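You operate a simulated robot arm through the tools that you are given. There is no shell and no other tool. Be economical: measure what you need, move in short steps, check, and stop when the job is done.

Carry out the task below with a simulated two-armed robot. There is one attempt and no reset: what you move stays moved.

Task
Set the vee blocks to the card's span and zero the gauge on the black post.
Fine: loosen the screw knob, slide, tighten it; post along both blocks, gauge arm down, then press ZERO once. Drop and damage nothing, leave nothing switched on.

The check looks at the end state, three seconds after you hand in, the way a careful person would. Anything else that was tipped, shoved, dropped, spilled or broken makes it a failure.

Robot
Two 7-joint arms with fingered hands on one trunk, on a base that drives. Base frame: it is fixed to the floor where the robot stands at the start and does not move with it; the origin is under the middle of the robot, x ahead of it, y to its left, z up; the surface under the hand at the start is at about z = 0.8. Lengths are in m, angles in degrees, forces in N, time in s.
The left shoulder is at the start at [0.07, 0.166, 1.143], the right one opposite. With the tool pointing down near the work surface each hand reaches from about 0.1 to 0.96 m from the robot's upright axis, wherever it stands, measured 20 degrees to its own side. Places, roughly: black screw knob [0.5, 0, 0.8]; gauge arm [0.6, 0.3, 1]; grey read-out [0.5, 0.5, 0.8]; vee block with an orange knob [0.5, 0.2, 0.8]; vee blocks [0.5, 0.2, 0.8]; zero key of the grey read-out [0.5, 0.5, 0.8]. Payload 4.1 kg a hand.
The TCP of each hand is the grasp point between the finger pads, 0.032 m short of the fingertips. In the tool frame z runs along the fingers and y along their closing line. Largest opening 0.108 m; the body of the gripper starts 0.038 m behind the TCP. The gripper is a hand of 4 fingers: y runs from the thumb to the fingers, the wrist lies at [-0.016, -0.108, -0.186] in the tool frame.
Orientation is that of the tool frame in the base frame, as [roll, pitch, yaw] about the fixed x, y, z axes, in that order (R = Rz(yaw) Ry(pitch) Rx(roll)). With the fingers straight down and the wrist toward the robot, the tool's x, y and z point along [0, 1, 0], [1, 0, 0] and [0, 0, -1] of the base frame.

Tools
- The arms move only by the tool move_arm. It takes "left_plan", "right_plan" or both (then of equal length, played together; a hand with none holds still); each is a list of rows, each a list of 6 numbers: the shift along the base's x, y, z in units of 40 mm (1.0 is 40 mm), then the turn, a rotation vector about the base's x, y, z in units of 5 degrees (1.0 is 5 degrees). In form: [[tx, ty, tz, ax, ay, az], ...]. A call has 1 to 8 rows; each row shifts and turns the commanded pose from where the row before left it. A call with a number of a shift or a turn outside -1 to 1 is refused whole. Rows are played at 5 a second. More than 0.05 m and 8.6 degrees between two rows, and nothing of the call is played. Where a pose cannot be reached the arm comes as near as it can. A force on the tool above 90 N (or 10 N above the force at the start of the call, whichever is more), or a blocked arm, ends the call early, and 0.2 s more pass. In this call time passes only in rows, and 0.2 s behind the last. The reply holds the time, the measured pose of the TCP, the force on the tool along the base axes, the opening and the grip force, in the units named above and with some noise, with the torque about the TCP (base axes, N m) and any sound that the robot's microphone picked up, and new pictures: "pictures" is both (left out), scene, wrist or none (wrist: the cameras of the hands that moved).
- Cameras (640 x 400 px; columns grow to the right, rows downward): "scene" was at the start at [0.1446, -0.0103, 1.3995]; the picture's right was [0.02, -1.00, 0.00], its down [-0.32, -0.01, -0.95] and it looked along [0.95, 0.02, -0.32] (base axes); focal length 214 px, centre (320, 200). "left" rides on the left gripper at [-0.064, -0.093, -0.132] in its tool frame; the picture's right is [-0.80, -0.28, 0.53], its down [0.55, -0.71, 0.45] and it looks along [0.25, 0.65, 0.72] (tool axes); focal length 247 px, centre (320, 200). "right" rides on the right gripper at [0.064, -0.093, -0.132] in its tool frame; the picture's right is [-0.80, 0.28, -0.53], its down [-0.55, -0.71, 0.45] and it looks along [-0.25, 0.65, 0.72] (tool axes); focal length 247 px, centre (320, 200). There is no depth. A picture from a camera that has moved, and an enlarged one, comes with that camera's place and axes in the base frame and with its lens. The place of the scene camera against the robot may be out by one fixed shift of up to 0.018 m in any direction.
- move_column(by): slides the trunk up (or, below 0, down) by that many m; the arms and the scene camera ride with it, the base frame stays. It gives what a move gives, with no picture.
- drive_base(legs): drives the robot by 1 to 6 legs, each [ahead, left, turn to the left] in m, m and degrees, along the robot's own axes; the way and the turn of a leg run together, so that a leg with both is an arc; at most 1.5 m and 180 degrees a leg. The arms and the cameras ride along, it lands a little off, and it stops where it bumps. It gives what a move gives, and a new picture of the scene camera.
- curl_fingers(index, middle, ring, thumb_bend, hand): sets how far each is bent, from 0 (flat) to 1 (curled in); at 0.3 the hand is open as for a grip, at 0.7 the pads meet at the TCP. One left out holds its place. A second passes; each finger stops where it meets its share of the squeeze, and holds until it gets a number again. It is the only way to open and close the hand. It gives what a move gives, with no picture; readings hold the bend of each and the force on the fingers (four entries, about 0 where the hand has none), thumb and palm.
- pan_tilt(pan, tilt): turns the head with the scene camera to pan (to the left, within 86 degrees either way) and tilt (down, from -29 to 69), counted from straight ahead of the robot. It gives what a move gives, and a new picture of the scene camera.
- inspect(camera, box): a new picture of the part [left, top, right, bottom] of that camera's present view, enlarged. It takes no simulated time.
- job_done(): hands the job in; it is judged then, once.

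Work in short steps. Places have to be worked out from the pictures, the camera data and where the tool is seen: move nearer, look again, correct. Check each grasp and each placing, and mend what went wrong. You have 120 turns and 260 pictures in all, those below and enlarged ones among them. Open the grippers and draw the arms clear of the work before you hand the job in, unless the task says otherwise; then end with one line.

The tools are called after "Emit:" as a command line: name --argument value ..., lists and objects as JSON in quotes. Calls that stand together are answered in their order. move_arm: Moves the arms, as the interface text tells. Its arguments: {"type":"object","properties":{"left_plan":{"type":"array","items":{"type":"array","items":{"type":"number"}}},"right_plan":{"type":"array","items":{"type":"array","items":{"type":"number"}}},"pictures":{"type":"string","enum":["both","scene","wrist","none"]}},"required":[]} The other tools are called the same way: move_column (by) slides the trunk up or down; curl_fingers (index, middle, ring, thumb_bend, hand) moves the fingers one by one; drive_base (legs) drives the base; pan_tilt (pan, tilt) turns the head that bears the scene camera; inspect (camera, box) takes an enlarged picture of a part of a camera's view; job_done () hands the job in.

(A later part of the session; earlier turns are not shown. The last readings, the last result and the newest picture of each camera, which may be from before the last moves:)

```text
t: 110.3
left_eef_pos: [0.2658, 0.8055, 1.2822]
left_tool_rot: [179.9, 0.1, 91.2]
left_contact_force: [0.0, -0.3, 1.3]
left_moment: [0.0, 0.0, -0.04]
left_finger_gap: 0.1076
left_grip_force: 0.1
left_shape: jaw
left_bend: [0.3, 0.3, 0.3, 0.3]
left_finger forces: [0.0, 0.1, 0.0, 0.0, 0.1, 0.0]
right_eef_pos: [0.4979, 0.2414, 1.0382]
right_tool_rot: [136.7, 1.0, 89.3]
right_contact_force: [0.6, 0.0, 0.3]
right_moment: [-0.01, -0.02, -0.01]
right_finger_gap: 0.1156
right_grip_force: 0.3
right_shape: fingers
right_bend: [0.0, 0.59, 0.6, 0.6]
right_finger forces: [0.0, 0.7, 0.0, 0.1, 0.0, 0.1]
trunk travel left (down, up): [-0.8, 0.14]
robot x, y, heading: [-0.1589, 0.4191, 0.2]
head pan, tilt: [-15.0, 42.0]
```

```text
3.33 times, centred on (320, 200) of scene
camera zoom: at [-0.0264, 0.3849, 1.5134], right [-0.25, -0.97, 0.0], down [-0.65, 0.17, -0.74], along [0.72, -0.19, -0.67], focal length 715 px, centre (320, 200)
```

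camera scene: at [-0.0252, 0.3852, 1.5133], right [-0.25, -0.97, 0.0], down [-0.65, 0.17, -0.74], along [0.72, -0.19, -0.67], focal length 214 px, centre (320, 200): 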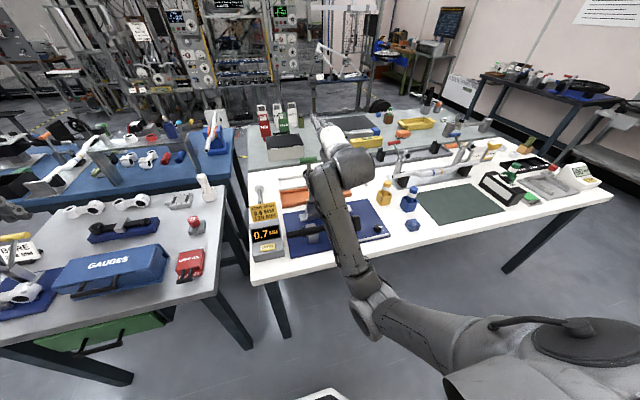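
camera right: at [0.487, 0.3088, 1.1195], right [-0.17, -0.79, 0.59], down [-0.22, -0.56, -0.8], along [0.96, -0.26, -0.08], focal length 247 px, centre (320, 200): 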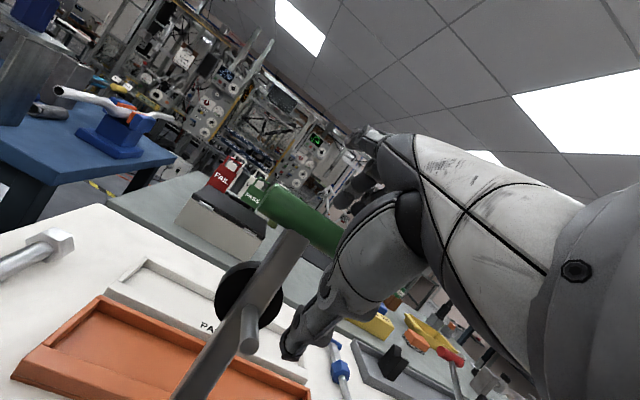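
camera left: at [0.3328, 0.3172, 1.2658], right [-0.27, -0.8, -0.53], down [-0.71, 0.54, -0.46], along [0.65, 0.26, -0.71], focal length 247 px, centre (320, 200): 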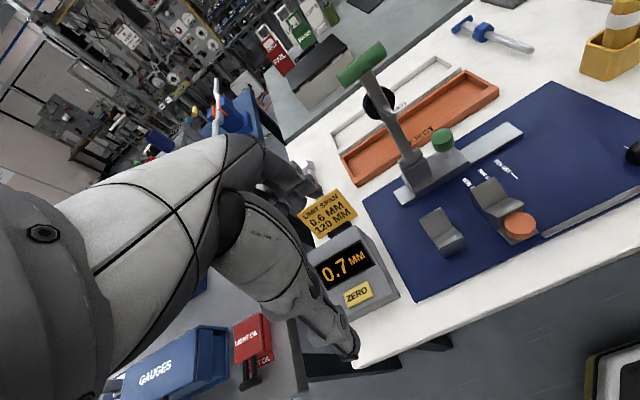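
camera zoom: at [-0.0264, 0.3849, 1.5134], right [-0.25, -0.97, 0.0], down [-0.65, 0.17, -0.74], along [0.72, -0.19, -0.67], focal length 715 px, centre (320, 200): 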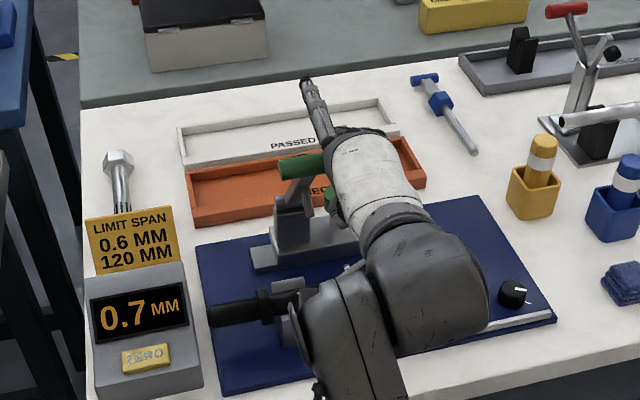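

Arm holds by friction and follows (finger 0.7 N). Continue to ~70°.

Emit:
move_arm --right_plan '[[-0.27, 0, -0.29, 0, 0, 0], [-0.24, 0, -0.315, 0, 0, 0], [-0.21, 0, -0.335, 0, 0, 0], [-0.185, 0, -0.35, 0, 0, 0], [-0.15, 0, -0.37, 0, 0, 0]]' --pictures "none"

Emit:
inspect --camera "right" --box '[100, 100, 440, 400]'

Emit:
inspect --camera "scene" --box '[250, 160, 390, 260]'

```text
t: 111.5
left_eef_pos: [0.2658, 0.8061, 1.2834]
left_tool_rot: [179.7, 0.2, 91.3]
left_contact_force: [0.3, 0.1, -0.4]
left_moment: [-0.01, -0.01, 0.01]
left_finger_gap: 0.1075
left_grip_force: 0.0
left_shape: jaw
left_bend: [0.3, 0.3, 0.3, 0.3]
left_finger forces: [0.1, 0.0, 0.1, 0.1, 0.0, 0.1]
right_eef_pos: [0.4589, 0.2359, 0.9737]
right_tool_rot: [136.2, 2.3, 89.3]
right_contact_force: [0.5, -0.1, 0.8]
right_moment: [0.02, -0.02, -0.03]
right_finger_gap: 0.1155
right_grip_force: 0.1
right_shape: fingers
right_bend: [0.0, 0.6, 0.6, 0.6]
right_finger forces: [0.0, 0.6, 0.0, 0.0, 0.1, 0.0]
trunk travel left (down, up): [-0.8, 0.14]
robot x, y, heading: [-0.1596, 0.418, 0.1]
head pan, tilt: [-15.0, 42.0]
```

```text
1.33 times, centred on (270, 250) of right
camera zoom: at [0.2998, 0.3018, 1.0013], right [-0.17, -0.77, 0.61], down [-0.21, -0.58, -0.79], along [0.96, -0.26, -0.06], focal length 329 px, centre (387, 133)
```

zoom: 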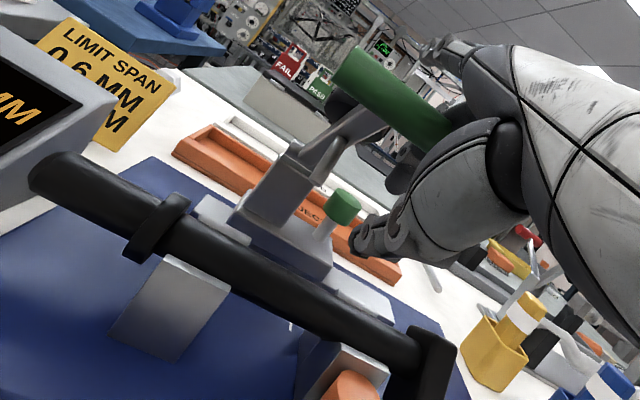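

```text
4.00 times, centred on (320, 210) of scene
camera zoom: at [-0.0263, 0.3848, 1.5134], right [-0.25, -0.97, 0.0], down [-0.65, 0.17, -0.74], along [0.72, -0.19, -0.67], focal length 858 px, centre (320, 160)
```

zoom: 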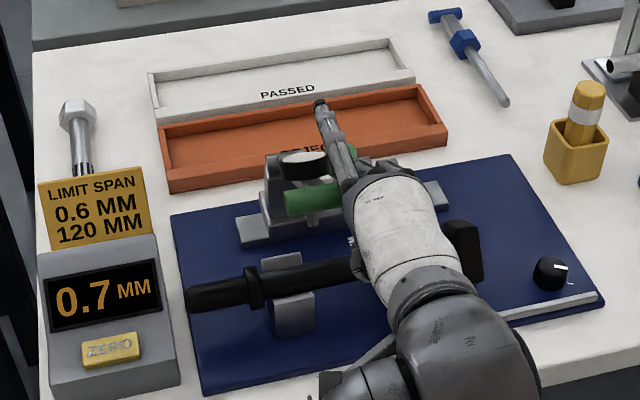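

Arm posture limit is showing again (2° and 6 mm drift). The gauge arm holds by friction at ~70°, so I'll open, back out, and finish by pressing the handle down from above.

Emit:
curl_fingers --hand "right" --middle 0.3 --ring 0.3 --thumb_bend 0.3

Emit:
move_arm --right_plan '[[-0.3, 0, 0.3, 0, 0, 0], [-0.5, 0, 0.5, 0, 0, 0], [-0.5, 0, 0.6, 0, 0, 0], [-0.5, 0, 0.6, 0, 1, 0], [0, 0, 0.8, 0, 1, 0], [0, 0, 0.8, 0, 1, 0], [0, 0, 0.5, 0, 1, 0], [0, 0, 0, 0, 1, 0]]' --pictures "none"

Emit:
inspect --camera "scene" --box '[250, 160, 390, 260]'

```text
t: 112.5
left_eef_pos: [0.2664, 0.8057, 1.283]
left_tool_rot: [179.9, 0.1, 91.3]
left_contact_force: [0.4, -0.2, 0.2]
left_moment: [0.0, -0.03, 0.01]
left_finger_gap: 0.1075
left_grip_force: 0.0
left_shape: jaw
left_bend: [0.3, 0.3, 0.3, 0.3]
left_finger forces: [0.0, 0.0, 0.1, 0.0, 0.0, 0.0]
right_eef_pos: [0.4567, 0.2345, 0.9729]
right_tool_rot: [136.6, 2.3, 89.5]
right_contact_force: [0.1, 0.5, -0.7]
right_moment: [-0.02, 0.01, -0.01]
right_finger_gap: 0.1533
right_grip_force: 0.0
right_shape: fingers
right_bend: [0.0, 0.3, 0.3, 0.3]
right_finger forces: [0.0, 0.0, 0.0, 0.1, 0.0, 0.0]
trunk travel left (down, up): [-0.8, 0.14]
robot x, y, heading: [-0.1562, 0.421, 0.3]
head pan, tilt: [-15.0, 42.0]
```

```text
t: 114.3
left_eef_pos: [0.2674, 0.8064, 1.2831]
left_tool_rot: [179.8, 0.0, 91.2]
left_contact_force: [-0.1, -0.2, 0.4]
left_moment: [-0.02, 0.01, 0.05]
left_finger_gap: 0.1076
left_grip_force: 0.0
left_shape: jaw
left_bend: [0.3, 0.3, 0.3, 0.3]
left_finger forces: [0.0, 0.1, 0.0, 0.0, 0.0, 0.1]
right_eef_pos: [0.3851, 0.2365, 1.1343]
right_tool_rot: [161.9, 2.2, 89.2]
right_contact_force: [-1.2, 0.3, 0.9]
right_moment: [-0.03, -0.02, -0.01]
right_finger_gap: 0.1538
right_grip_force: 0.1
right_shape: fingers
right_bend: [0.0, 0.3, 0.3, 0.3]
right_finger forces: [0.0, 0.0, 0.1, 0.0, 0.0, 0.0]
trunk travel left (down, up): [-0.8, 0.14]
robot x, y, heading: [-0.1544, 0.4196, 0.2]
head pan, tilt: [-15.0, 42.0]
```

```text
4.00 times, centred on (320, 210) of scene
camera zoom: at [-0.0255, 0.3859, 1.5133], right [-0.25, -0.97, 0.0], down [-0.65, 0.17, -0.74], along [0.72, -0.19, -0.67], focal length 858 px, centre (320, 160)
```

zoom: 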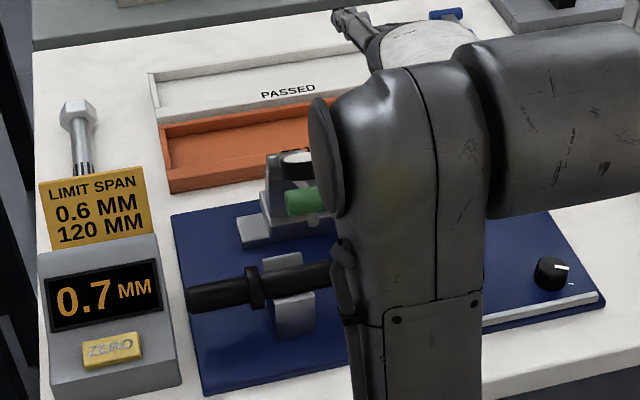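

The gauge arm stays put. Back the base 10 cm, straighten the hand, and bring closed fingertips above the handle.

Emit:
drive_base --legs '[[-0.1, 0, 0]]'

Emit:
curl_fingers --hand "right" --index 0.68 --middle 0.68 --ring 0.68 --thumb_bend 0.68

Emit:
move_arm --right_plan '[[0.6, 0.1, 0, -0.2, 1, 0], [0.6, 0.1, 0, -0.2, 1, 0], [0.6, 0.1, 0, 0, 1, 0], [0.6, 0.1, 0, 0, 0.6, 0], [0.6, 0.1, 0, 0, 0, 0], [0.6, 0.1, -0.3, 0, 0, 0], [0.4, 0, -0.5, 0, 0, 0]]' --pictures "both"

```text
t: 115.4
left_eef_pos: [0.1671, 0.807, 1.283]
left_tool_rot: [179.9, 0.1, 91.3]
left_contact_force: [-0.6, -0.8, 1.0]
left_moment: [-0.01, -0.01, 0.0]
left_finger_gap: 0.1078
left_grip_force: 0.1
left_shape: jaw
left_bend: [0.3, 0.3, 0.3, 0.3]
left_finger forces: [0.0, 0.0, 0.1, 0.0, 0.0, 0.0]
right_eef_pos: [0.2856, 0.2353, 1.1365]
right_tool_rot: [161.5, 2.0, 89.3]
right_contact_force: [-0.3, 0.4, 0.8]
right_moment: [0.01, -0.01, 0.02]
right_finger_gap: 0.1535
right_grip_force: 0.0
right_shape: fingers
right_bend: [0.0, 0.3, 0.3, 0.3]
right_finger forces: [0.0, 0.0, 0.0, 0.0, 0.0, 0.0]
trunk travel left (down, up): [-0.8, 0.14]
robot x, y, heading: [-0.2616, 0.418, 0.6]
head pan, tilt: [-15.0, 42.0]
camera scene: at [-0.1254, 0.3846, 1.5133], right [-0.25, -0.97, 0.0], down [-0.65, 0.17, -0.74], along [0.72, -0.19, -0.67], focal length 214 px, centre (320, 200)
```

scene: 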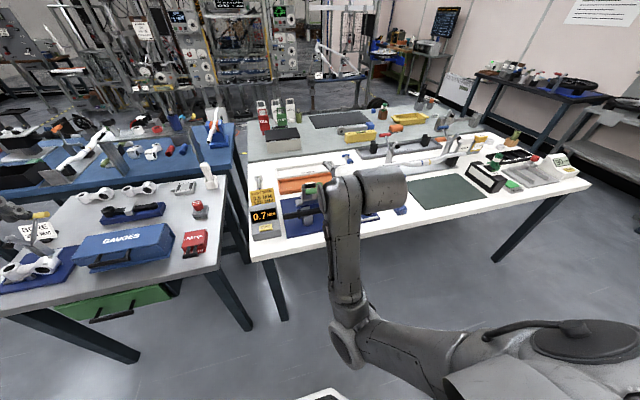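

```text
t: 116.4
left_eef_pos: [0.1668, 0.8062, 1.283]
left_tool_rot: [179.8, 0.1, 91.3]
left_contact_force: [0.8, 0.9, 0.2]
left_moment: [-0.01, 0.02, -0.01]
left_finger_gap: 0.1075
left_grip_force: 0.0
left_shape: jaw
left_bend: [0.3, 0.3, 0.3, 0.3]
left_finger forces: [0.1, 0.0, 0.1, 0.1, 0.1, 0.1]
right_eef_pos: [0.2858, 0.2344, 1.1349]
right_tool_rot: [161.5, 2.0, 89.2]
right_contact_force: [0.9, 0.6, 0.1]
right_moment: [0.0, -0.01, 0.04]
right_finger_gap: 0.0085
right_grip_force: 0.1
right_shape: fingers
right_bend: [0.68, 0.68, 0.68, 0.68]
right_finger forces: [0.0, 0.1, 0.0, 0.0, 0.0, 0.1]
trunk travel left (down, up): [-0.8, 0.14]
robot x, y, heading: [-0.2573, 0.4194, 0.3]
head pan, tilt: [-15.0, 42.0]
```

```text
t: 118.0
left_eef_pos: [0.1674, 0.8058, 1.2832]
left_tool_rot: [179.7, 0.1, 91.3]
left_contact_force: [0.0, -0.2, 0.2]
left_moment: [0.0, 0.0, 0.01]
left_finger_gap: 0.1077
left_grip_force: 0.1
left_shape: jaw
left_bend: [0.3, 0.3, 0.3, 0.3]
left_finger forces: [0.1, 0.1, 0.1, 0.0, 0.2, 0.0]
right_eef_pos: [0.4442, 0.2616, 1.1029]
right_tool_rot: [179.5, 4.2, 90.4]
right_contact_force: [0.3, -0.5, 0.1]
right_moment: [-0.02, -0.01, 0.01]
right_finger_gap: 0.0084
right_grip_force: 0.1
right_shape: fingers
right_bend: [0.68, 0.68, 0.68, 0.68]
right_finger forces: [0.0, 0.1, 0.0, 0.0, 0.1, 0.0]
trunk travel left (down, up): [-0.8, 0.14]
robot x, y, heading: [-0.2561, 0.4174, 0.5]
head pan, tilt: [-15.0, 42.0]
camera scene: at [-0.1247, 0.3844, 1.5133], right [-0.25, -0.97, 0.0], down [-0.65, 0.17, -0.74], along [0.72, -0.19, -0.67], focal length 214 px, centre (320, 200)
camera right: at [0.3496, 0.3334, 1.2272], right [0.28, -0.76, 0.59], down [-0.7, -0.58, -0.41], along [0.66, -0.29, -0.69], focal length 247 px, centre (320, 200)
```

scene: 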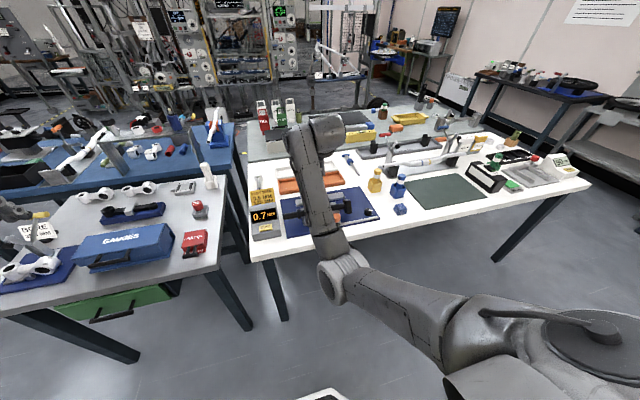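
right: 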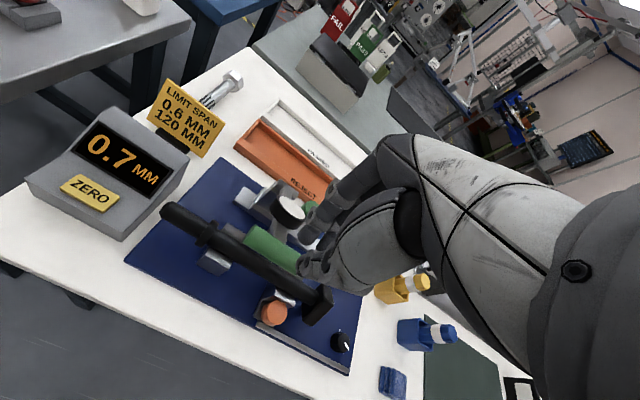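

Handle is at ≈(0.470, 0.264, 1.00), φ≈60°. Place fingertips just above it.

Emit:
move_arm --right_plan '[[0.6, 0.05, 0, 0, 0, 0], [0, 0, -0.6, 0, 0, 0], [0, 0, -0.5, 0, 0, 0]]' --pictures "none"

Emit:
inspect --camera "right" --box '[160, 120, 440, 380]'

Emit:
inspect --camera "scene" --box '[260, 140, 390, 240]'

```text
t: 118.8
left_eef_pos: [0.1667, 0.8058, 1.283]
left_tool_rot: [179.8, 0.0, 91.2]
left_contact_force: [-1.1, 0.0, 0.0]
left_moment: [-0.01, -0.01, -0.01]
left_finger_gap: 0.1077
left_grip_force: 0.2
left_shape: jaw
left_bend: [0.3, 0.3, 0.3, 0.3]
left_finger forces: [0.0, 0.0, 0.0, 0.0, 0.0, 0.1]
right_eef_pos: [0.4676, 0.2612, 1.0603]
right_tool_rot: [179.5, 4.2, 90.3]
right_contact_force: [0.2, -0.4, 0.2]
right_moment: [0.0, -0.01, 0.02]
right_finger_gap: 0.0082
right_grip_force: 0.0
right_shape: fingers
right_bend: [0.68, 0.68, 0.68, 0.68]
right_finger forces: [0.0, 0.1, 0.0, 0.0, 0.0, 0.0]
trunk travel left (down, up): [-0.8, 0.14]
robot x, y, heading: [-0.2555, 0.4152, 0.2]
head pan, tilt: [-15.0, 42.0]
```

```text
1.54 times, centred on (300, 250) of right
camera zoom: at [0.3727, 0.3336, 1.1836], right [0.28, -0.76, 0.59], down [-0.7, -0.58, -0.41], along [0.66, -0.3, -0.69], focal length 380 px, centre (351, 123)
```

zoom: 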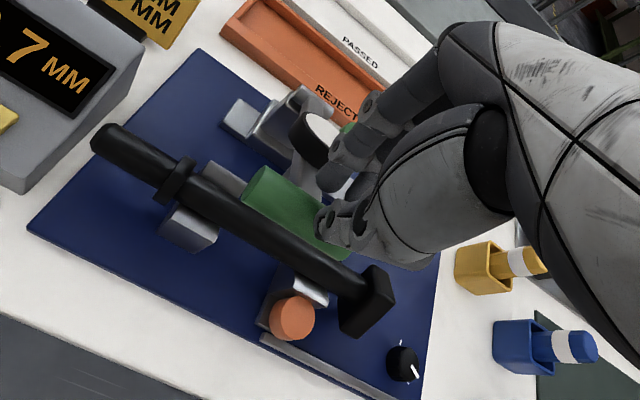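

```text
4.00 times, centred on (325, 190) of scene
camera zoom: at [-0.126, 0.3845, 1.5134], right [-0.25, -0.97, 0.0], down [-0.65, 0.17, -0.74], along [0.72, -0.19, -0.67], focal length 858 px, centre (300, 240)
```

zoom: 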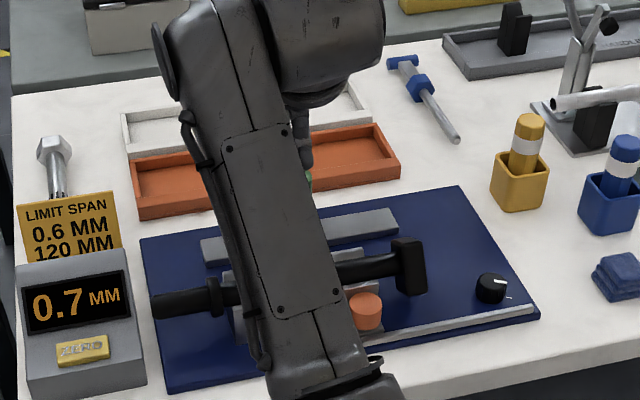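

Aligned above the handle. Lower to contact and press along the arc ~10°.

Emit:
move_arm --right_plan '[[0, 0.05, -0.45, 0, 0, 0], [-0.18, 0, -0.35, 0, 0, 0], [-0.15, 0, -0.37, 0, 0, 0]]' --pictures "none"

Emit:
inspect --camera "right" --box '[160, 120, 440, 380]'

```text
t: 119.6
left_eef_pos: [0.1653, 0.8056, 1.2829]
left_tool_rot: [179.8, 0.1, 91.3]
left_contact_force: [0.0, -0.1, -1.0]
left_moment: [-0.01, -0.01, -0.01]
left_finger_gap: 0.1076
left_grip_force: 0.0
left_shape: jaw
left_bend: [0.3, 0.3, 0.3, 0.3]
left_finger forces: [0.0, 0.1, 0.0, 0.0, 0.0, 0.0]
right_eef_pos: [0.4575, 0.264, 1.0132]
right_tool_rot: [179.4, 4.2, 90.4]
right_contact_force: [-2.5, 0.5, 0.5]
right_moment: [0.01, 0.07, -0.03]
right_finger_gap: 0.0121
right_grip_force: 1.6
right_shape: fingers
right_bend: [0.68, 0.68, 0.68, 0.66]
right_finger forces: [0.0, 0.0, 0.0, 0.1, 2.4, 0.1]
trunk travel left (down, up): [-0.8, 0.14]
robot x, y, heading: [-0.257, 0.419, 0.5]
head pan, tilt: [-15.0, 42.0]
```

```text
1.54 times, centred on (300, 250) of right
camera zoom: at [0.3606, 0.3363, 1.1373], right [0.28, -0.76, 0.59], down [-0.7, -0.58, -0.41], along [0.66, -0.29, -0.69], focal length 380 px, centre (351, 123)
```

zoom: 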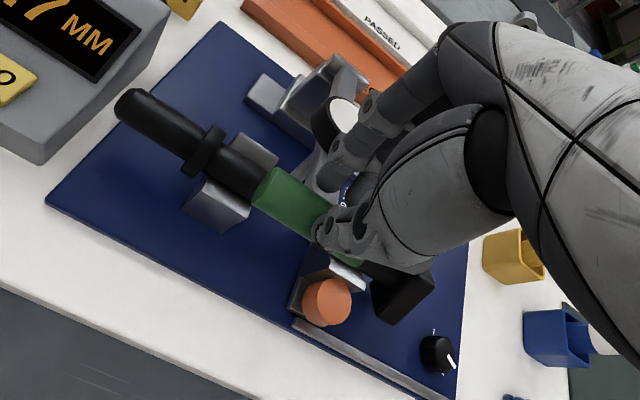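

The gauge arm followed to ~71°. Continue two more steps (to ~81°).

Emit:
move_arm --right_plan '[[-0.13, 0, -0.38, 0, 0, 0], [-0.09, 0, -0.38, 0, 0, 0]]' --pictures "none"

Emit:
inspect --camera "right" --box '[160, 120, 440, 380]'

Emit:
inspect --camera "scene" --box '[260, 160, 390, 250]'

```text
t: 120.2
left_eef_pos: [0.1667, 0.806, 1.2828]
left_tool_rot: [179.8, 0.1, 91.3]
left_contact_force: [-0.1, -1.4, 0.6]
left_moment: [-0.02, -0.02, 0.02]
left_finger_gap: 0.1078
left_grip_force: 0.2
left_shape: jaw
left_bend: [0.3, 0.3, 0.3, 0.3]
left_finger forces: [0.1, 0.0, 0.0, 0.0, 0.0, 0.0]
right_eef_pos: [0.4482, 0.2655, 0.984]
right_tool_rot: [179.5, 4.1, 90.4]
right_contact_force: [-1.8, -1.1, 0.8]
right_moment: [-0.01, 0.04, -0.03]
right_finger_gap: 0.0102
right_grip_force: 0.9
right_shape: fingers
right_bend: [0.68, 0.68, 0.68, 0.67]
right_finger forces: [0.0, 0.1, 0.1, 0.0, 0.9, 0.0]
trunk travel left (down, up): [-0.8, 0.14]
robot x, y, heading: [-0.2595, 0.421, 0.3]
head pan, tilt: [-15.0, 42.0]
```

```text
1.54 times, centred on (300, 250) of right
camera zoom: at [0.3522, 0.337, 1.1071], right [0.28, -0.76, 0.59], down [-0.7, -0.58, -0.41], along [0.66, -0.3, -0.69], focal length 380 px, centre (351, 123)
```

zoom: 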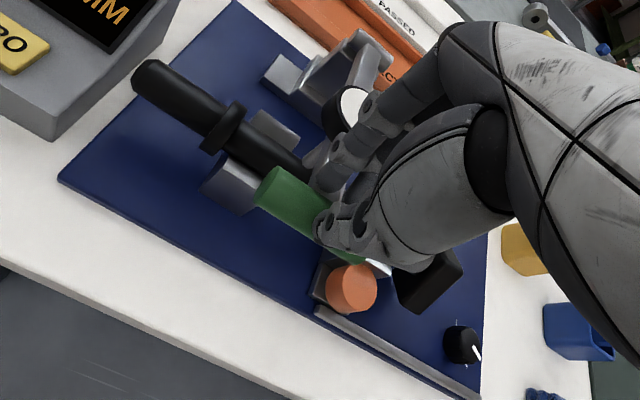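

```text
4.44 times, centred on (325, 205) of scene
camera zoom: at [-0.1259, 0.3845, 1.5134], right [-0.25, -0.97, 0.0], down [-0.65, 0.17, -0.74], along [0.72, -0.19, -0.67], focal length 953 px, centre (298, 178)
```

zoom: 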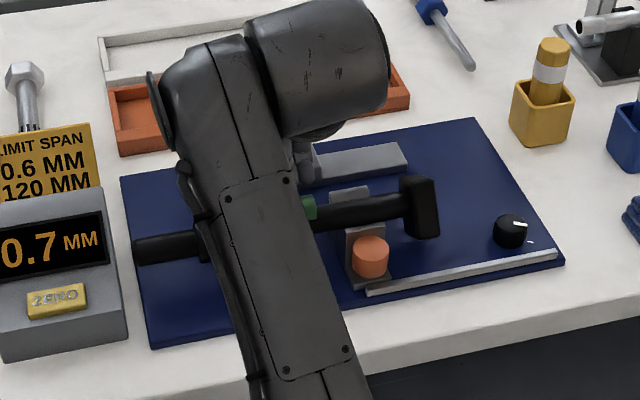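

φ≈82°. Continue in 8 mm steps, watching for probe contact.

Emit:
move_arm --right_plan '[[-0.03, 0, -0.2, 0, 0, 0], [-0.02, 0, -0.2, 0, 0, 0]]' --pictures "none"

Emit:
inspect --camera "right" --box '[160, 120, 440, 380]'

Emit:
inspect --camera "scene" --box '[240, 180, 370, 260]'

```text
t: 120.8
left_eef_pos: [0.1665, 0.8054, 1.2838]
left_tool_rot: [179.8, 0.1, 91.4]
left_contact_force: [-0.8, 0.6, 0.1]
left_moment: [0.04, 0.0, -0.01]
left_finger_gap: 0.1079
left_grip_force: 0.1
left_shape: jaw
left_bend: [0.3, 0.3, 0.3, 0.3]
left_finger forces: [0.0, 0.0, 0.0, 0.0, 0.1, 0.0]
right_eef_pos: [0.4445, 0.2632, 0.9665]
right_tool_rot: [179.5, 4.1, 90.4]
right_contact_force: [-0.2, 0.6, -0.5]
right_moment: [-0.01, 0.01, 0.01]
right_finger_gap: 0.0088
right_grip_force: 0.3
right_shape: fingers
right_bend: [0.68, 0.68, 0.68, 0.68]
right_finger forces: [0.0, 0.1, 0.1, 0.0, 0.1, 0.0]
trunk travel left (down, up): [-0.8, 0.14]
robot x, y, heading: [-0.2553, 0.4185, 0.4]
head pan, tilt: [-15.0, 42.0]
```

```text
1.54 times, centred on (300, 250) of right
camera zoom: at [0.3488, 0.3359, 1.0909], right [0.28, -0.76, 0.59], down [-0.7, -0.58, -0.41], along [0.66, -0.29, -0.69], focal length 380 px, centre (351, 123)
```

zoom: 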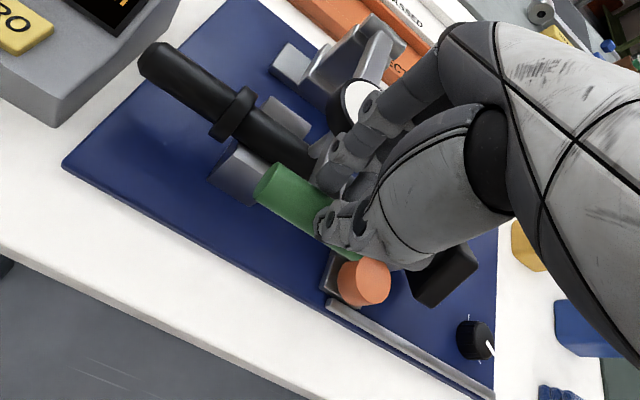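

```text
4.92 times, centred on (305, 220) of scene
camera zoom: at [-0.1256, 0.3845, 1.5133], right [-0.25, -0.97, 0.0], down [-0.65, 0.17, -0.74], along [0.72, -0.19, -0.67], focal length 1056 px, centre (394, 102)
```

zoom: 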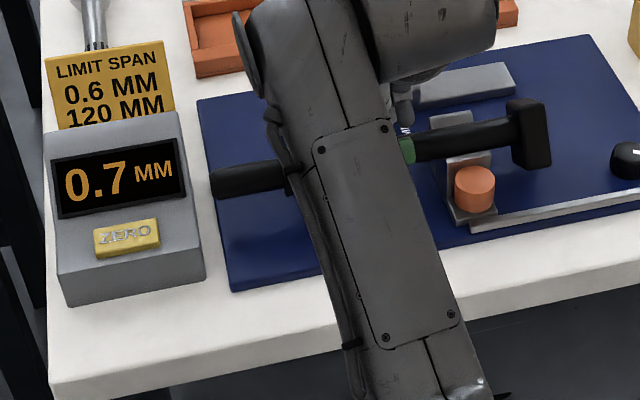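

Forces vanished—the arm may be resting already. Press 8 mm more to check.

Emit:
move_arm --right_plan '[[0, 0, -0.1, 0, 0, 0], [0, 0, -0.1, 0, 0, 0]]' --pictures "none"

Emit:
inspect --camera "right" --box '[160, 120, 440, 380]'

```text
t: 121.4
left_eef_pos: [0.1655, 0.8067, 1.2839]
left_tool_rot: [179.8, 0.1, 91.4]
left_contact_force: [0.6, 0.8, 0.6]
left_moment: [0.01, 0.02, 0.0]
left_finger_gap: 0.1078
left_grip_force: 0.1
left_shape: jaw
left_bend: [0.3, 0.3, 0.3, 0.3]
left_finger forces: [0.0, 0.0, 0.0, 0.0, 0.0, 0.1]
right_eef_pos: [0.4442, 0.2643, 0.9599]
right_tool_rot: [179.4, 4.2, 90.3]
right_contact_force: [1.4, -1.4, 5.8]
right_moment: [-0.01, -0.14, 0.0]
right_finger_gap: 0.0079
right_grip_force: 2.3
right_shape: fingers
right_bend: [0.68, 0.68, 0.68, 0.68]
right_finger forces: [4.9, 0.0, 0.1, 0.1, 0.2, 0.0]
trunk travel left (down, up): [-0.8, 0.14]
robot x, y, heading: [-0.2593, 0.419, 0.1]
head pan, tilt: [-15.0, 42.0]
```

```text
1.54 times, centred on (300, 250) of right
camera zoom: at [0.3486, 0.3371, 1.0831], right [0.28, -0.76, 0.59], down [-0.7, -0.58, -0.41], along [0.66, -0.3, -0.69], focal length 380 px, centre (351, 123)
```

zoom: 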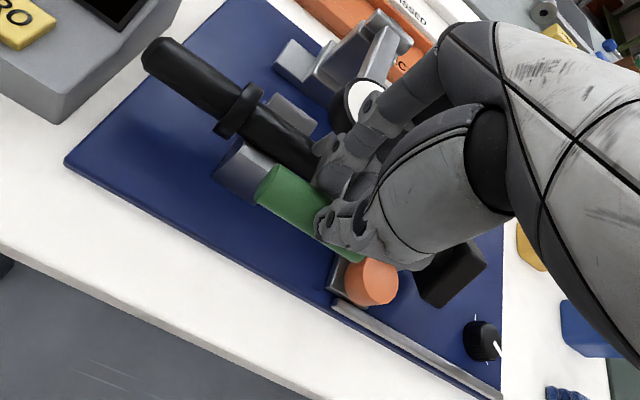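

Firm resistance (6 N): the arm is down on the post. Lift the hand away and inspect.

Emit:
move_arm --right_plan '[[0, 0, 0.5, 0, 0, 0], [0, 0, 0.9, 0, 0, 0], [0, 0, 0.9, 0, 0, 0], [-0.6, -0.7, 0.5, 0, 0, 0], [-0.6, -1, 0, 0, 0, 0], [-0.6, -1, 0, 0, 0, 0], [-0.3, -1, 0, 0, 0, 0]]' --pictures "none"

Emit:
inspect --camera "scene" --box '[240, 170, 370, 260]'

Emit:
inspect --camera "right" --box '[0, 0, 360, 260]'

```text
t: 123.0
left_eef_pos: [0.1663, 0.8039, 1.2845]
left_tool_rot: [179.9, 0.0, 91.4]
left_contact_force: [1.5, -0.2, -0.3]
left_moment: [0.05, 0.01, 0.02]
left_finger_gap: 0.1079
left_grip_force: 0.0
left_shape: jaw
left_bend: [0.3, 0.3, 0.3, 0.3]
left_finger forces: [0.0, 0.1, 0.0, 0.0, 0.0, 0.0]
right_eef_pos: [0.3626, 0.114, 1.0727]
right_tool_rot: [179.4, 3.9, 90.3]
right_contact_force: [-0.6, -0.4, -0.5]
right_moment: [0.02, 0.02, 0.01]
right_finger_gap: 0.0082
right_grip_force: 0.0
right_shape: fingers
right_bend: [0.68, 0.68, 0.68, 0.68]
right_finger forces: [0.0, 0.0, 0.1, 0.1, 0.1, 0.1]
trunk travel left (down, up): [-0.8, 0.14]
robot x, y, heading: [-0.2572, 0.4176, 0.4]
head pan, tilt: [-15.0, 42.0]
```

```text
4.44 times, centred on (305, 215) of scene
camera zoom: at [-0.1259, 0.3827, 1.5134], right [-0.25, -0.97, 0.0], down [-0.65, 0.17, -0.74], along [0.72, -0.19, -0.67], focal length 953 px, centre (387, 133)
```

zoom: 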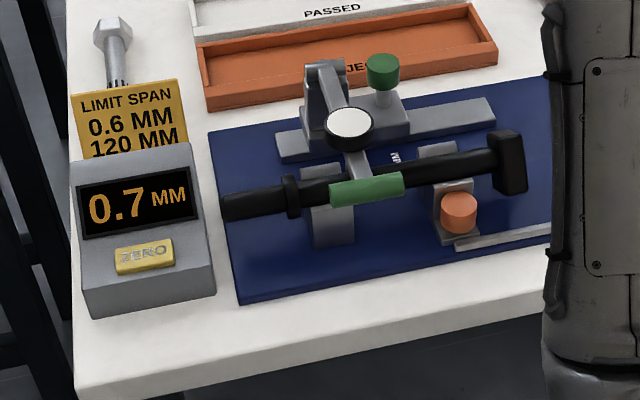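

```text
1.54 times, centred on (180, 130) of right
camera zoom: at [0.2659, 0.1862, 1.1971], right [0.28, -0.76, 0.59], down [-0.7, -0.58, -0.41], along [0.66, -0.29, -0.69], focal length 380 px, centre (535, 308)
```

zoom: 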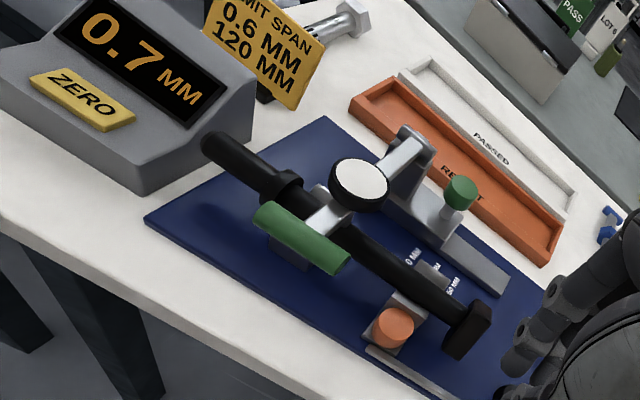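

Gauge arm is down across the post. Check contact closely.

Emit:
inspect --camera "right" --box '[130, 70, 270, 180]'

Emit:
inspect --camera "scene" --box '[285, 180, 345, 225]'

```text
3.64 times, centred on (200, 125) of right
camera zoom: at [0.2659, 0.1862, 1.1971], right [0.28, -0.76, 0.59], down [-0.7, -0.58, -0.41], along [0.66, -0.29, -0.69], focal length 898 px, centre (756, 473)
```

zoom: 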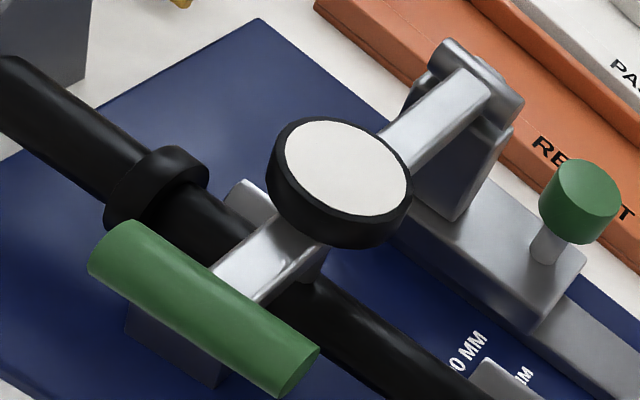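

```text
8.89 times, centred on (315, 202) of scene
camera zoom: at [-0.1259, 0.3827, 1.5134], right [-0.25, -0.97, 0.0], down [-0.65, 0.17, -0.74], along [0.72, -0.19, -0.67], focal length 1906 px, centre (364, 178)
```

zoom: 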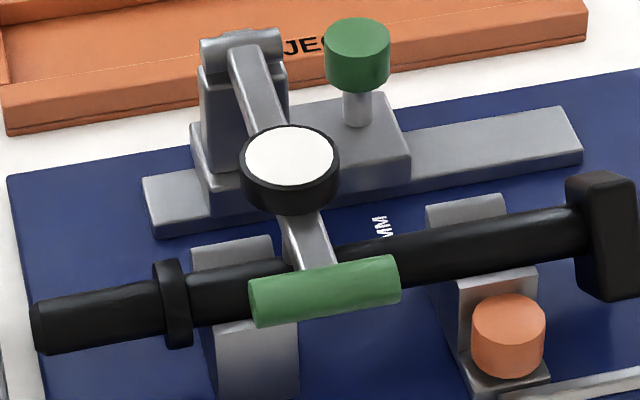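

Arm down with the probe on the post. Now ZERO (≈(0.479, 0.464, 0.85)) with the left hand: shift the base right 15 cm and shape the left hand as a single-finger (middle) poke.

Emit:
drive_base --legs '[[0, -0.15, 0]]'

Emit:
curl_fingers --hand "left" --index 1.0 --middle 0.5 --ring 1.0 --thumb_bend 0.0

Emit:
move_arm --left_plan '[[0.6, -0.7, -0.5, 0, 0, 0], [0.6, -0.7, -0.5, 0, 0, 0], [0.6, -0.7, -0.7, 0, 0, 0], [0.6, -0.5, -0.9, 0, 0, 0], [0.6, -0.3, -0.9, 0, 0, 0], [0.6, 0, -1, 0, 0, 0], [0.6, 0, -1, 0, 0, 0]]' --pictures "both"

```text
t: 124.4
left_eef_pos: [0.1673, 0.658, 1.2823]
left_tool_rot: [179.8, 0.2, 91.3]
left_contact_force: [0.5, -0.4, -0.4]
left_moment: [-0.01, -0.02, -0.02]
left_finger_gap: 0.1079
left_grip_force: 0.0
left_shape: jaw
left_bend: [0.3, 0.3, 0.3, 0.3]
left_finger forces: [0.0, 0.0, 0.1, 0.1, 0.0, 0.0]
right_eef_pos: [0.3633, -0.0311, 1.0736]
right_tool_rot: [179.5, 4.2, 90.3]
right_contact_force: [0.4, 0.9, 0.2]
right_moment: [0.04, 0.03, -0.02]
right_finger_gap: 0.008
right_grip_force: 0.0
right_shape: fingers
right_bend: [0.68, 0.68, 0.68, 0.68]
right_finger forces: [0.0, 0.0, 0.0, 0.0, 0.0, 0.0]
trunk travel left (down, up): [-0.8, 0.14]
robot x, y, heading: [-0.2581, 0.2701, 0.3]
head pan, tilt: [-15.0, 42.0]
camera scene: at [-0.1249, 0.2374, 1.5133], right [-0.25, -0.97, 0.0], down [-0.65, 0.17, -0.74], along [0.72, -0.19, -0.67], focal length 214 px, centre (320, 200)
```

scene: 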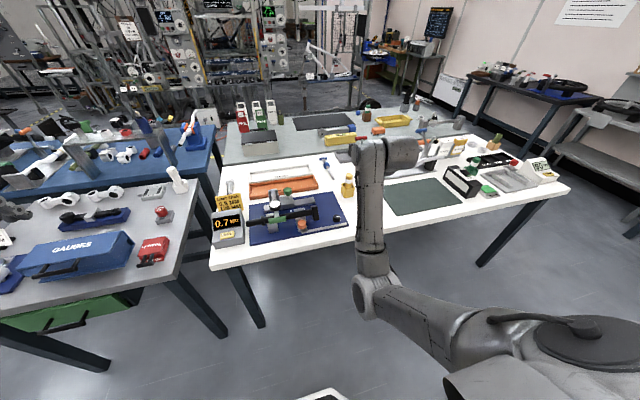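

```text
t: 125.4
left_eef_pos: [0.1671, 0.6568, 1.2841]
left_tool_rot: [179.8, 0.1, 91.3]
left_contact_force: [-0.5, 0.2, 0.7]
left_moment: [-0.03, 0.01, -0.02]
left_finger_gap: 0.0806
left_grip_force: 0.1
left_shape: fingers
left_bend: [1.0, 0.5, 1.0, 0.0]
left_finger forces: [0.1, 0.1, 0.1, 0.0, 0.0, 0.0]
right_eef_pos: [0.3627, -0.0331, 1.0724]
right_tool_rot: [179.4, 4.1, 90.4]
right_contact_force: [0.0, 0.5, 0.3]
right_moment: [0.02, 0.01, -0.01]
right_finger_gap: 0.0082
right_grip_force: 0.0
right_shape: fingers
right_bend: [0.68, 0.68, 0.68, 0.68]
right_finger forces: [0.0, 0.0, 0.1, 0.1, 0.0, 0.0]
trunk travel left (down, up): [-0.8, 0.14]
robot x, y, heading: [-0.2575, 0.2664, 0.3]
head pan, tilt: [-15.0, 42.0]
```

```text
t: 127.0
left_eef_pos: [0.3334, 0.5447, 1.0664]
left_tool_rot: [179.9, 0.2, 91.2]
left_contact_force: [-0.5, -0.7, -1.0]
left_moment: [0.0, -0.04, -0.02]
left_finger_gap: 0.0804
left_grip_force: 0.0
left_shape: fingers
left_bend: [1.0, 0.5, 1.0, 0.0]
left_finger forces: [0.0, 0.0, 0.0, 0.0, 0.0, 0.0]
left hand out of reach, approached as far as the arm can: row 7
right_eef_pos: [0.3653, -0.0331, 1.0726]
right_tool_rot: [179.6, 4.0, 90.4]
right_contact_force: [0.2, 0.8, 0.9]
right_moment: [-0.05, 0.0, -0.01]
right_finger_gap: 0.0084
right_grip_force: 0.1
right_shape: fingers
right_bend: [0.68, 0.68, 0.68, 0.68]
right_finger forces: [0.0, 0.0, 0.1, 0.0, 0.1, 0.0]
trunk travel left (down, up): [-0.8, 0.14]
robot x, y, heading: [-0.2579, 0.2716, 0.4]
head pan, tilt: [-15.0, 42.0]
camera scene: at [-0.1226, 0.2363, 1.5132], right [-0.25, -0.97, 0.0], down [-0.65, 0.17, -0.74], along [0.72, -0.19, -0.67], focal length 214 px, centre (320, 200)
camera left: at [0.2426, 0.479, 1.1976], right [-0.26, -0.81, -0.53], down [-0.72, 0.53, -0.45], along [0.65, 0.26, -0.72], focal length 247 px, centre (320, 200)
```

scene: 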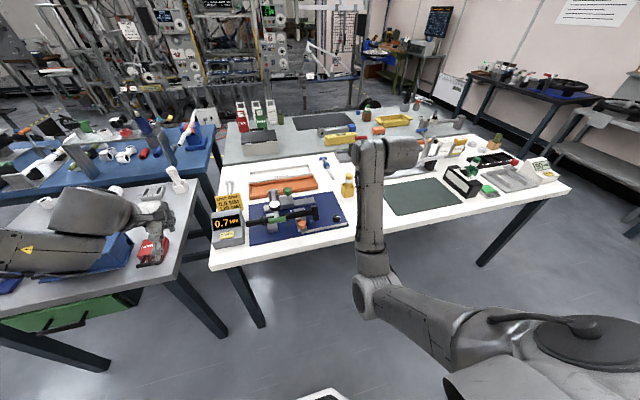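
left: 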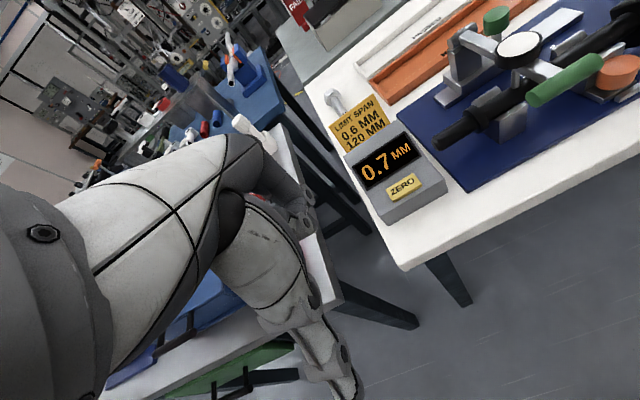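

ZERO key confirmed at ≈(0.481, 0.463, 0.85). Hover with the left hand nearby.

Emit:
move_arm --left_plan '[[0.8, -0.4, 0, 0, 0, 0], [0.8, -0.5, -0.2, 0, 0, 0], [0.8, -0.5, -0.4, 0, 0, 0], [0.4, -0.5, -0.7, 0, 0, 0], [0.2, -0.1, -0.8, 0, 0, 0], [0, 0, -0.8, 0, 0, 0]]' --pictures "wrist"

Emit:
inspect --camera "left" --box '[220, 120, 460, 300]'

Emit:
inspect --camera "scene" --box '[180, 160, 310, 260]'

```text
t: 128.4
left_eef_pos: [0.3367, 0.5622, 1.058]
left_tool_rot: [179.8, 0.2, 91.3]
left_contact_force: [0.5, -0.3, -0.2]
left_moment: [0.01, 0.01, 0.01]
left_finger_gap: 0.0806
left_grip_force: 0.0
left_shape: fingers
left_bend: [1.0, 0.5, 1.0, 0.0]
left_finger forces: [0.0, 0.0, 0.1, 0.1, 0.0, 0.0]
left hand out of reach, approached as far as the arm can: row 1, 2, 3, 4, 5, 6
right_eef_pos: [0.3627, -0.0339, 1.0735]
right_tool_rot: [179.5, 4.1, 90.3]
right_contact_force: [0.2, 0.2, -0.5]
right_moment: [-0.01, 0.0, 0.01]
right_finger_gap: 0.0083
right_grip_force: 0.1
right_shape: fingers
right_bend: [0.68, 0.68, 0.68, 0.68]
right_finger forces: [0.0, 0.0, 0.0, 0.0, 0.0, 0.0]
trunk travel left (down, up): [-0.8, 0.14]
robot x, y, heading: [-0.2601, 0.2732, 0.3]
head pan, tilt: [-15.0, 42.0]
camera left: at [0.2454, 0.4959, 1.1894], right [-0.26, -0.81, -0.53], down [-0.72, 0.53, -0.45], along [0.65, 0.26, -0.72], focal length 247 px, centre (320, 200)
```

left: 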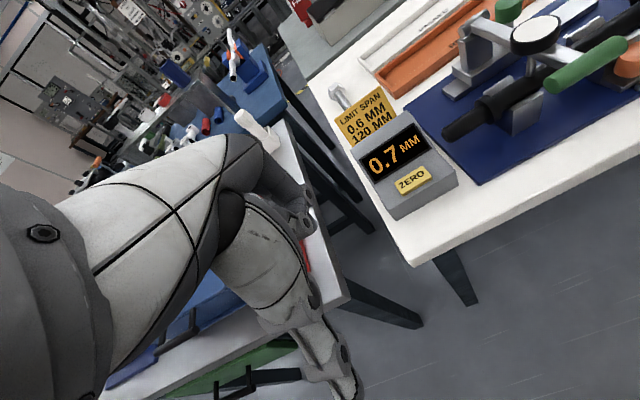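

```text
2.22 times, centred on (340, 210) of left
camera zoom: at [0.2454, 0.4959, 1.1894], right [-0.26, -0.81, -0.53], down [-0.72, 0.53, -0.45], along [0.65, 0.26, -0.72], focal length 549 px, centre (276, 178)
```

zoom: 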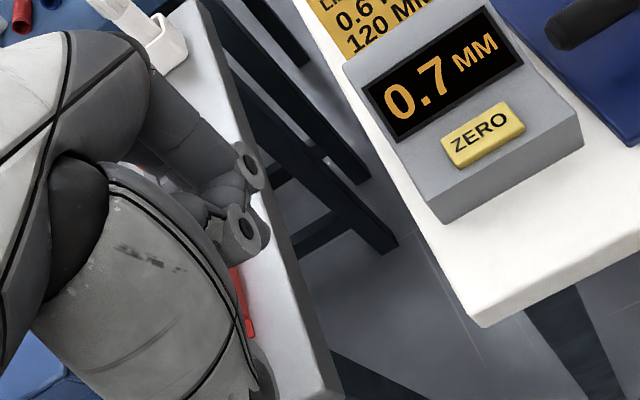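

```text
4.00 times, centred on (245, 210) of scene
camera zoom: at [-0.1251, 0.2355, 1.5134], right [-0.25, -0.97, 0.0], down [-0.65, 0.17, -0.74], along [0.72, -0.19, -0.67], focal length 858 px, centre (620, 160)
```

zoom: 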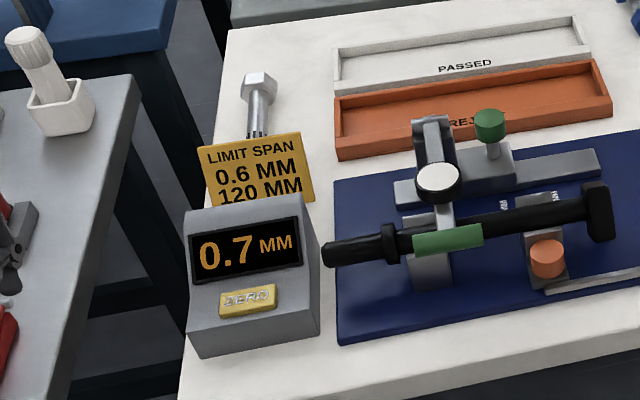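

The left arm is stuck in an awkward posture; raise it first, then go forward at height.

Emit:
move_arm --left_plan '[[0, 0, 1, 0, 0, 0], [0, 0, 1, 0, 0, 0], [0, 0, 1, 0, 0, 0], [1, 0, 0, 0, 0, 0], [1, -0.3, 0, 0, 0, 0], [1, -0.6, 0, 0, 0, 0], [0.5, -0.8, 0, 0, 0, 0], [0, -0.7, 0, 0, 0, 0]]' --pictures "both"

```text
t: 130.2
left_eef_pos: [0.4088, 0.5224, 1.1979]
left_tool_rot: [179.8, 0.2, 91.2]
left_contact_force: [-0.2, -0.2, -0.5]
left_moment: [-0.01, 0.0, -0.04]
left_finger_gap: 0.0805
left_grip_force: 0.0
left_shape: fingers
left_bend: [1.0, 0.5, 1.0, 0.0]
left_finger forces: [0.1, 0.1, 0.0, 0.0, 0.0, 0.0]
left hand out of reach, approached as far as the arm can: row 6, 7, 8
right_eef_pos: [0.3637, -0.034, 1.0728]
right_tool_rot: [179.7, 4.2, 90.3]
right_contact_force: [-0.5, 0.0, 0.6]
right_moment: [0.0, 0.03, 0.01]
right_finger_gap: 0.0082
right_grip_force: 0.0
right_shape: fingers
right_bend: [0.68, 0.68, 0.68, 0.68]
right_finger forces: [0.0, 0.0, 0.0, 0.1, 0.0, 0.0]
trunk travel left (down, up): [-0.8, 0.14]
robot x, y, heading: [-0.2602, 0.2682, 0.1]
head pan, tilt: [-15.0, 42.0]
camera scene: at [-0.1242, 0.2347, 1.5132], right [-0.25, -0.97, 0.0], down [-0.65, 0.17, -0.74], along [0.72, -0.19, -0.67], focal length 214 px, centre (320, 200)
camera left: at [0.3166, 0.4553, 1.3291], right [-0.26, -0.81, -0.53], down [-0.72, 0.53, -0.45], along [0.65, 0.26, -0.72], focal length 247 px, centre (320, 200)
```

scene: 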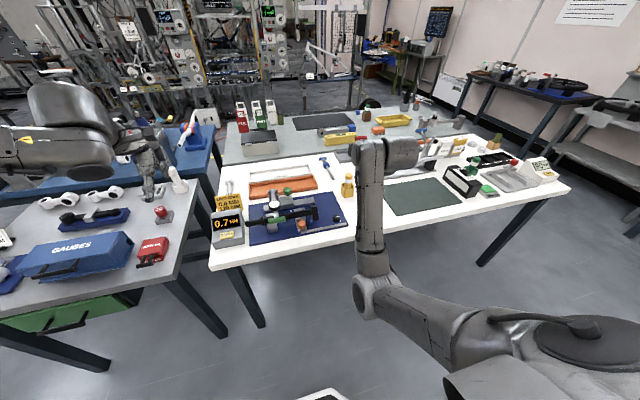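
left: 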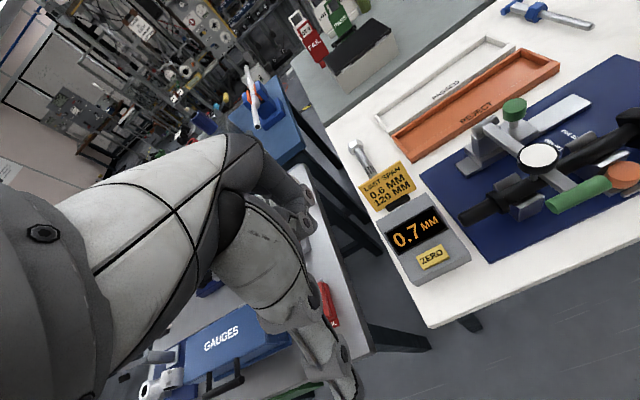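

Left arm prefers working further out to its own side. Shift the base another 17 cm right, then bring the left hand over the key.

Emit:
drive_base --legs '[[0, -0.17, 0]]'

Emit:
move_arm --left_plan '[[0.4, 0.8, 0, 0, 0, 0], [0.4, 0.8, 0, 0, 0, 0], [0.4, 0.8, -0.2, 0, 0, 0], [0.3, 0.4, -0.8, 0, 0, 0], [0, 0, -1, 0, 0, 0], [0, 0, -1, 0, 0, 0], [0, 0, -1, 0, 0, 0]]' --pictures "both"

```text
t: 131.7
left_eef_pos: [0.4087, 0.3575, 1.1979]
left_tool_rot: [179.7, 0.1, 91.3]
left_contact_force: [0.3, -0.2, -0.7]
left_moment: [-0.01, -0.05, 0.03]
left_finger_gap: 0.0805
left_grip_force: 0.1
left_shape: fingers
left_bend: [1.0, 0.5, 1.0, 0.0]
left_finger forces: [0.0, 0.1, 0.0, 0.0, 0.1, 0.1]
right_eef_pos: [0.3636, -0.2003, 1.0739]
right_tool_rot: [179.5, 4.2, 90.3]
right_contact_force: [0.8, 1.0, -0.3]
right_moment: [-0.02, -0.03, 0.0]
right_finger_gap: 0.0083
right_grip_force: 0.1
right_shape: fingers
right_bend: [0.68, 0.68, 0.68, 0.68]
right_finger forces: [0.0, 0.0, 0.0, 0.0, 0.0, 0.0]
trunk travel left (down, up): [-0.8, 0.14]
robot x, y, heading: [-0.2568, 0.1019, 0.3]
head pan, tilt: [-15.0, 42.0]
camera scene: at [-0.1241, 0.0698, 1.5134], right [-0.25, -0.97, 0.0], down [-0.65, 0.17, -0.74], along [0.72, -0.19, -0.67], focal length 214 px, centre (320, 200)
```

scene: 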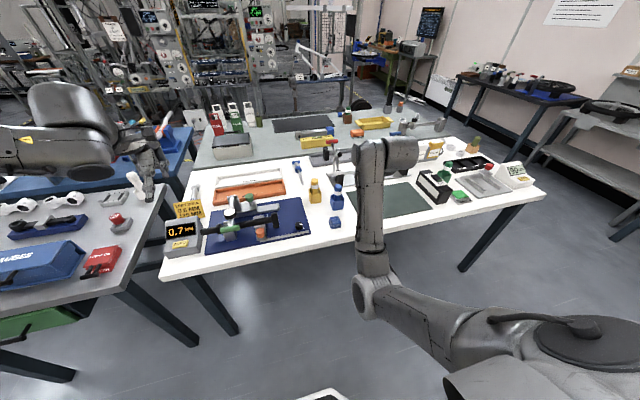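

```text
t: 133.2
left_eef_pos: [0.4109, 0.4871, 1.0769]
left_tool_rot: [179.7, 0.3, 91.2]
left_contact_force: [0.2, 0.5, -0.1]
left_moment: [0.01, 0.02, -0.02]
left_finger_gap: 0.0805
left_grip_force: 0.1
left_shape: fingers
left_bend: [1.0, 0.5, 1.0, 0.0]
left_finger forces: [0.0, 0.1, 0.0, 0.1, 0.0, 0.0]
left hand out of reach, approached as far as the arm can: row 4, 5, 6, 7
right_eef_pos: [0.3634, -0.2002, 1.074]
right_tool_rot: [179.4, 4.1, 90.4]
right_contact_force: [0.3, 0.3, 0.1]
right_moment: [0.0, 0.0, 0.0]
right_finger_gap: 0.0086
right_grip_force: 0.0
right_shape: fingers
right_bend: [0.68, 0.68, 0.68, 0.68]
right_finger forces: [0.1, 0.0, 0.0, 0.1, 0.0, 0.1]
trunk travel left (down, up): [-0.8, 0.14]
robot x, y, heading: [-0.2543, 0.0994, 0.1]
head pan, tilt: [-15.0, 42.0]
camera scene: at [-0.1244, 0.0687, 1.5134], right [-0.26, -0.97, 0.0], down [-0.65, 0.17, -0.74], along [0.72, -0.19, -0.67], focal length 214 px, centre (320, 200)
camera left: at [0.3189, 0.4206, 1.2079], right [-0.26, -0.81, -0.53], down [-0.72, 0.53, -0.45], along [0.65, 0.26, -0.72], focal length 247 px, centre (320, 200)
```

scene: 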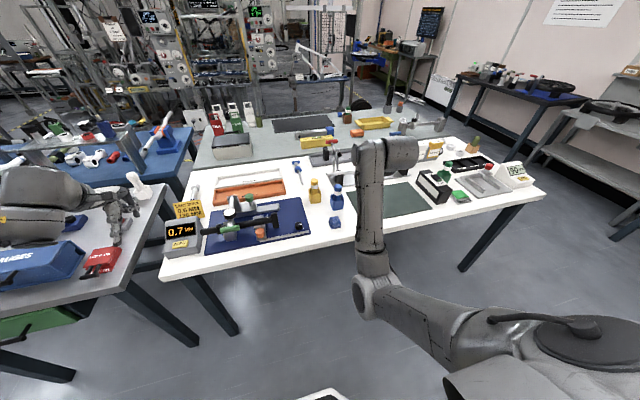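
left: 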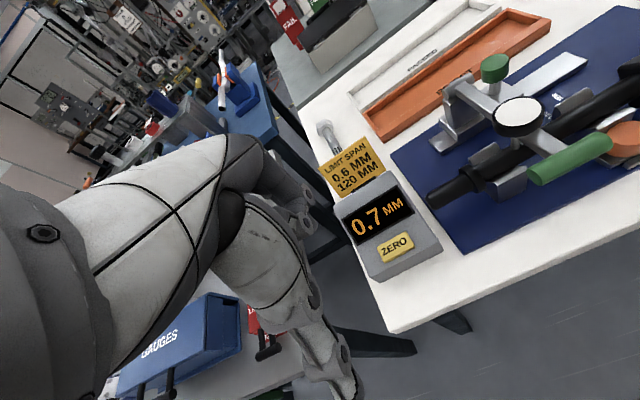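

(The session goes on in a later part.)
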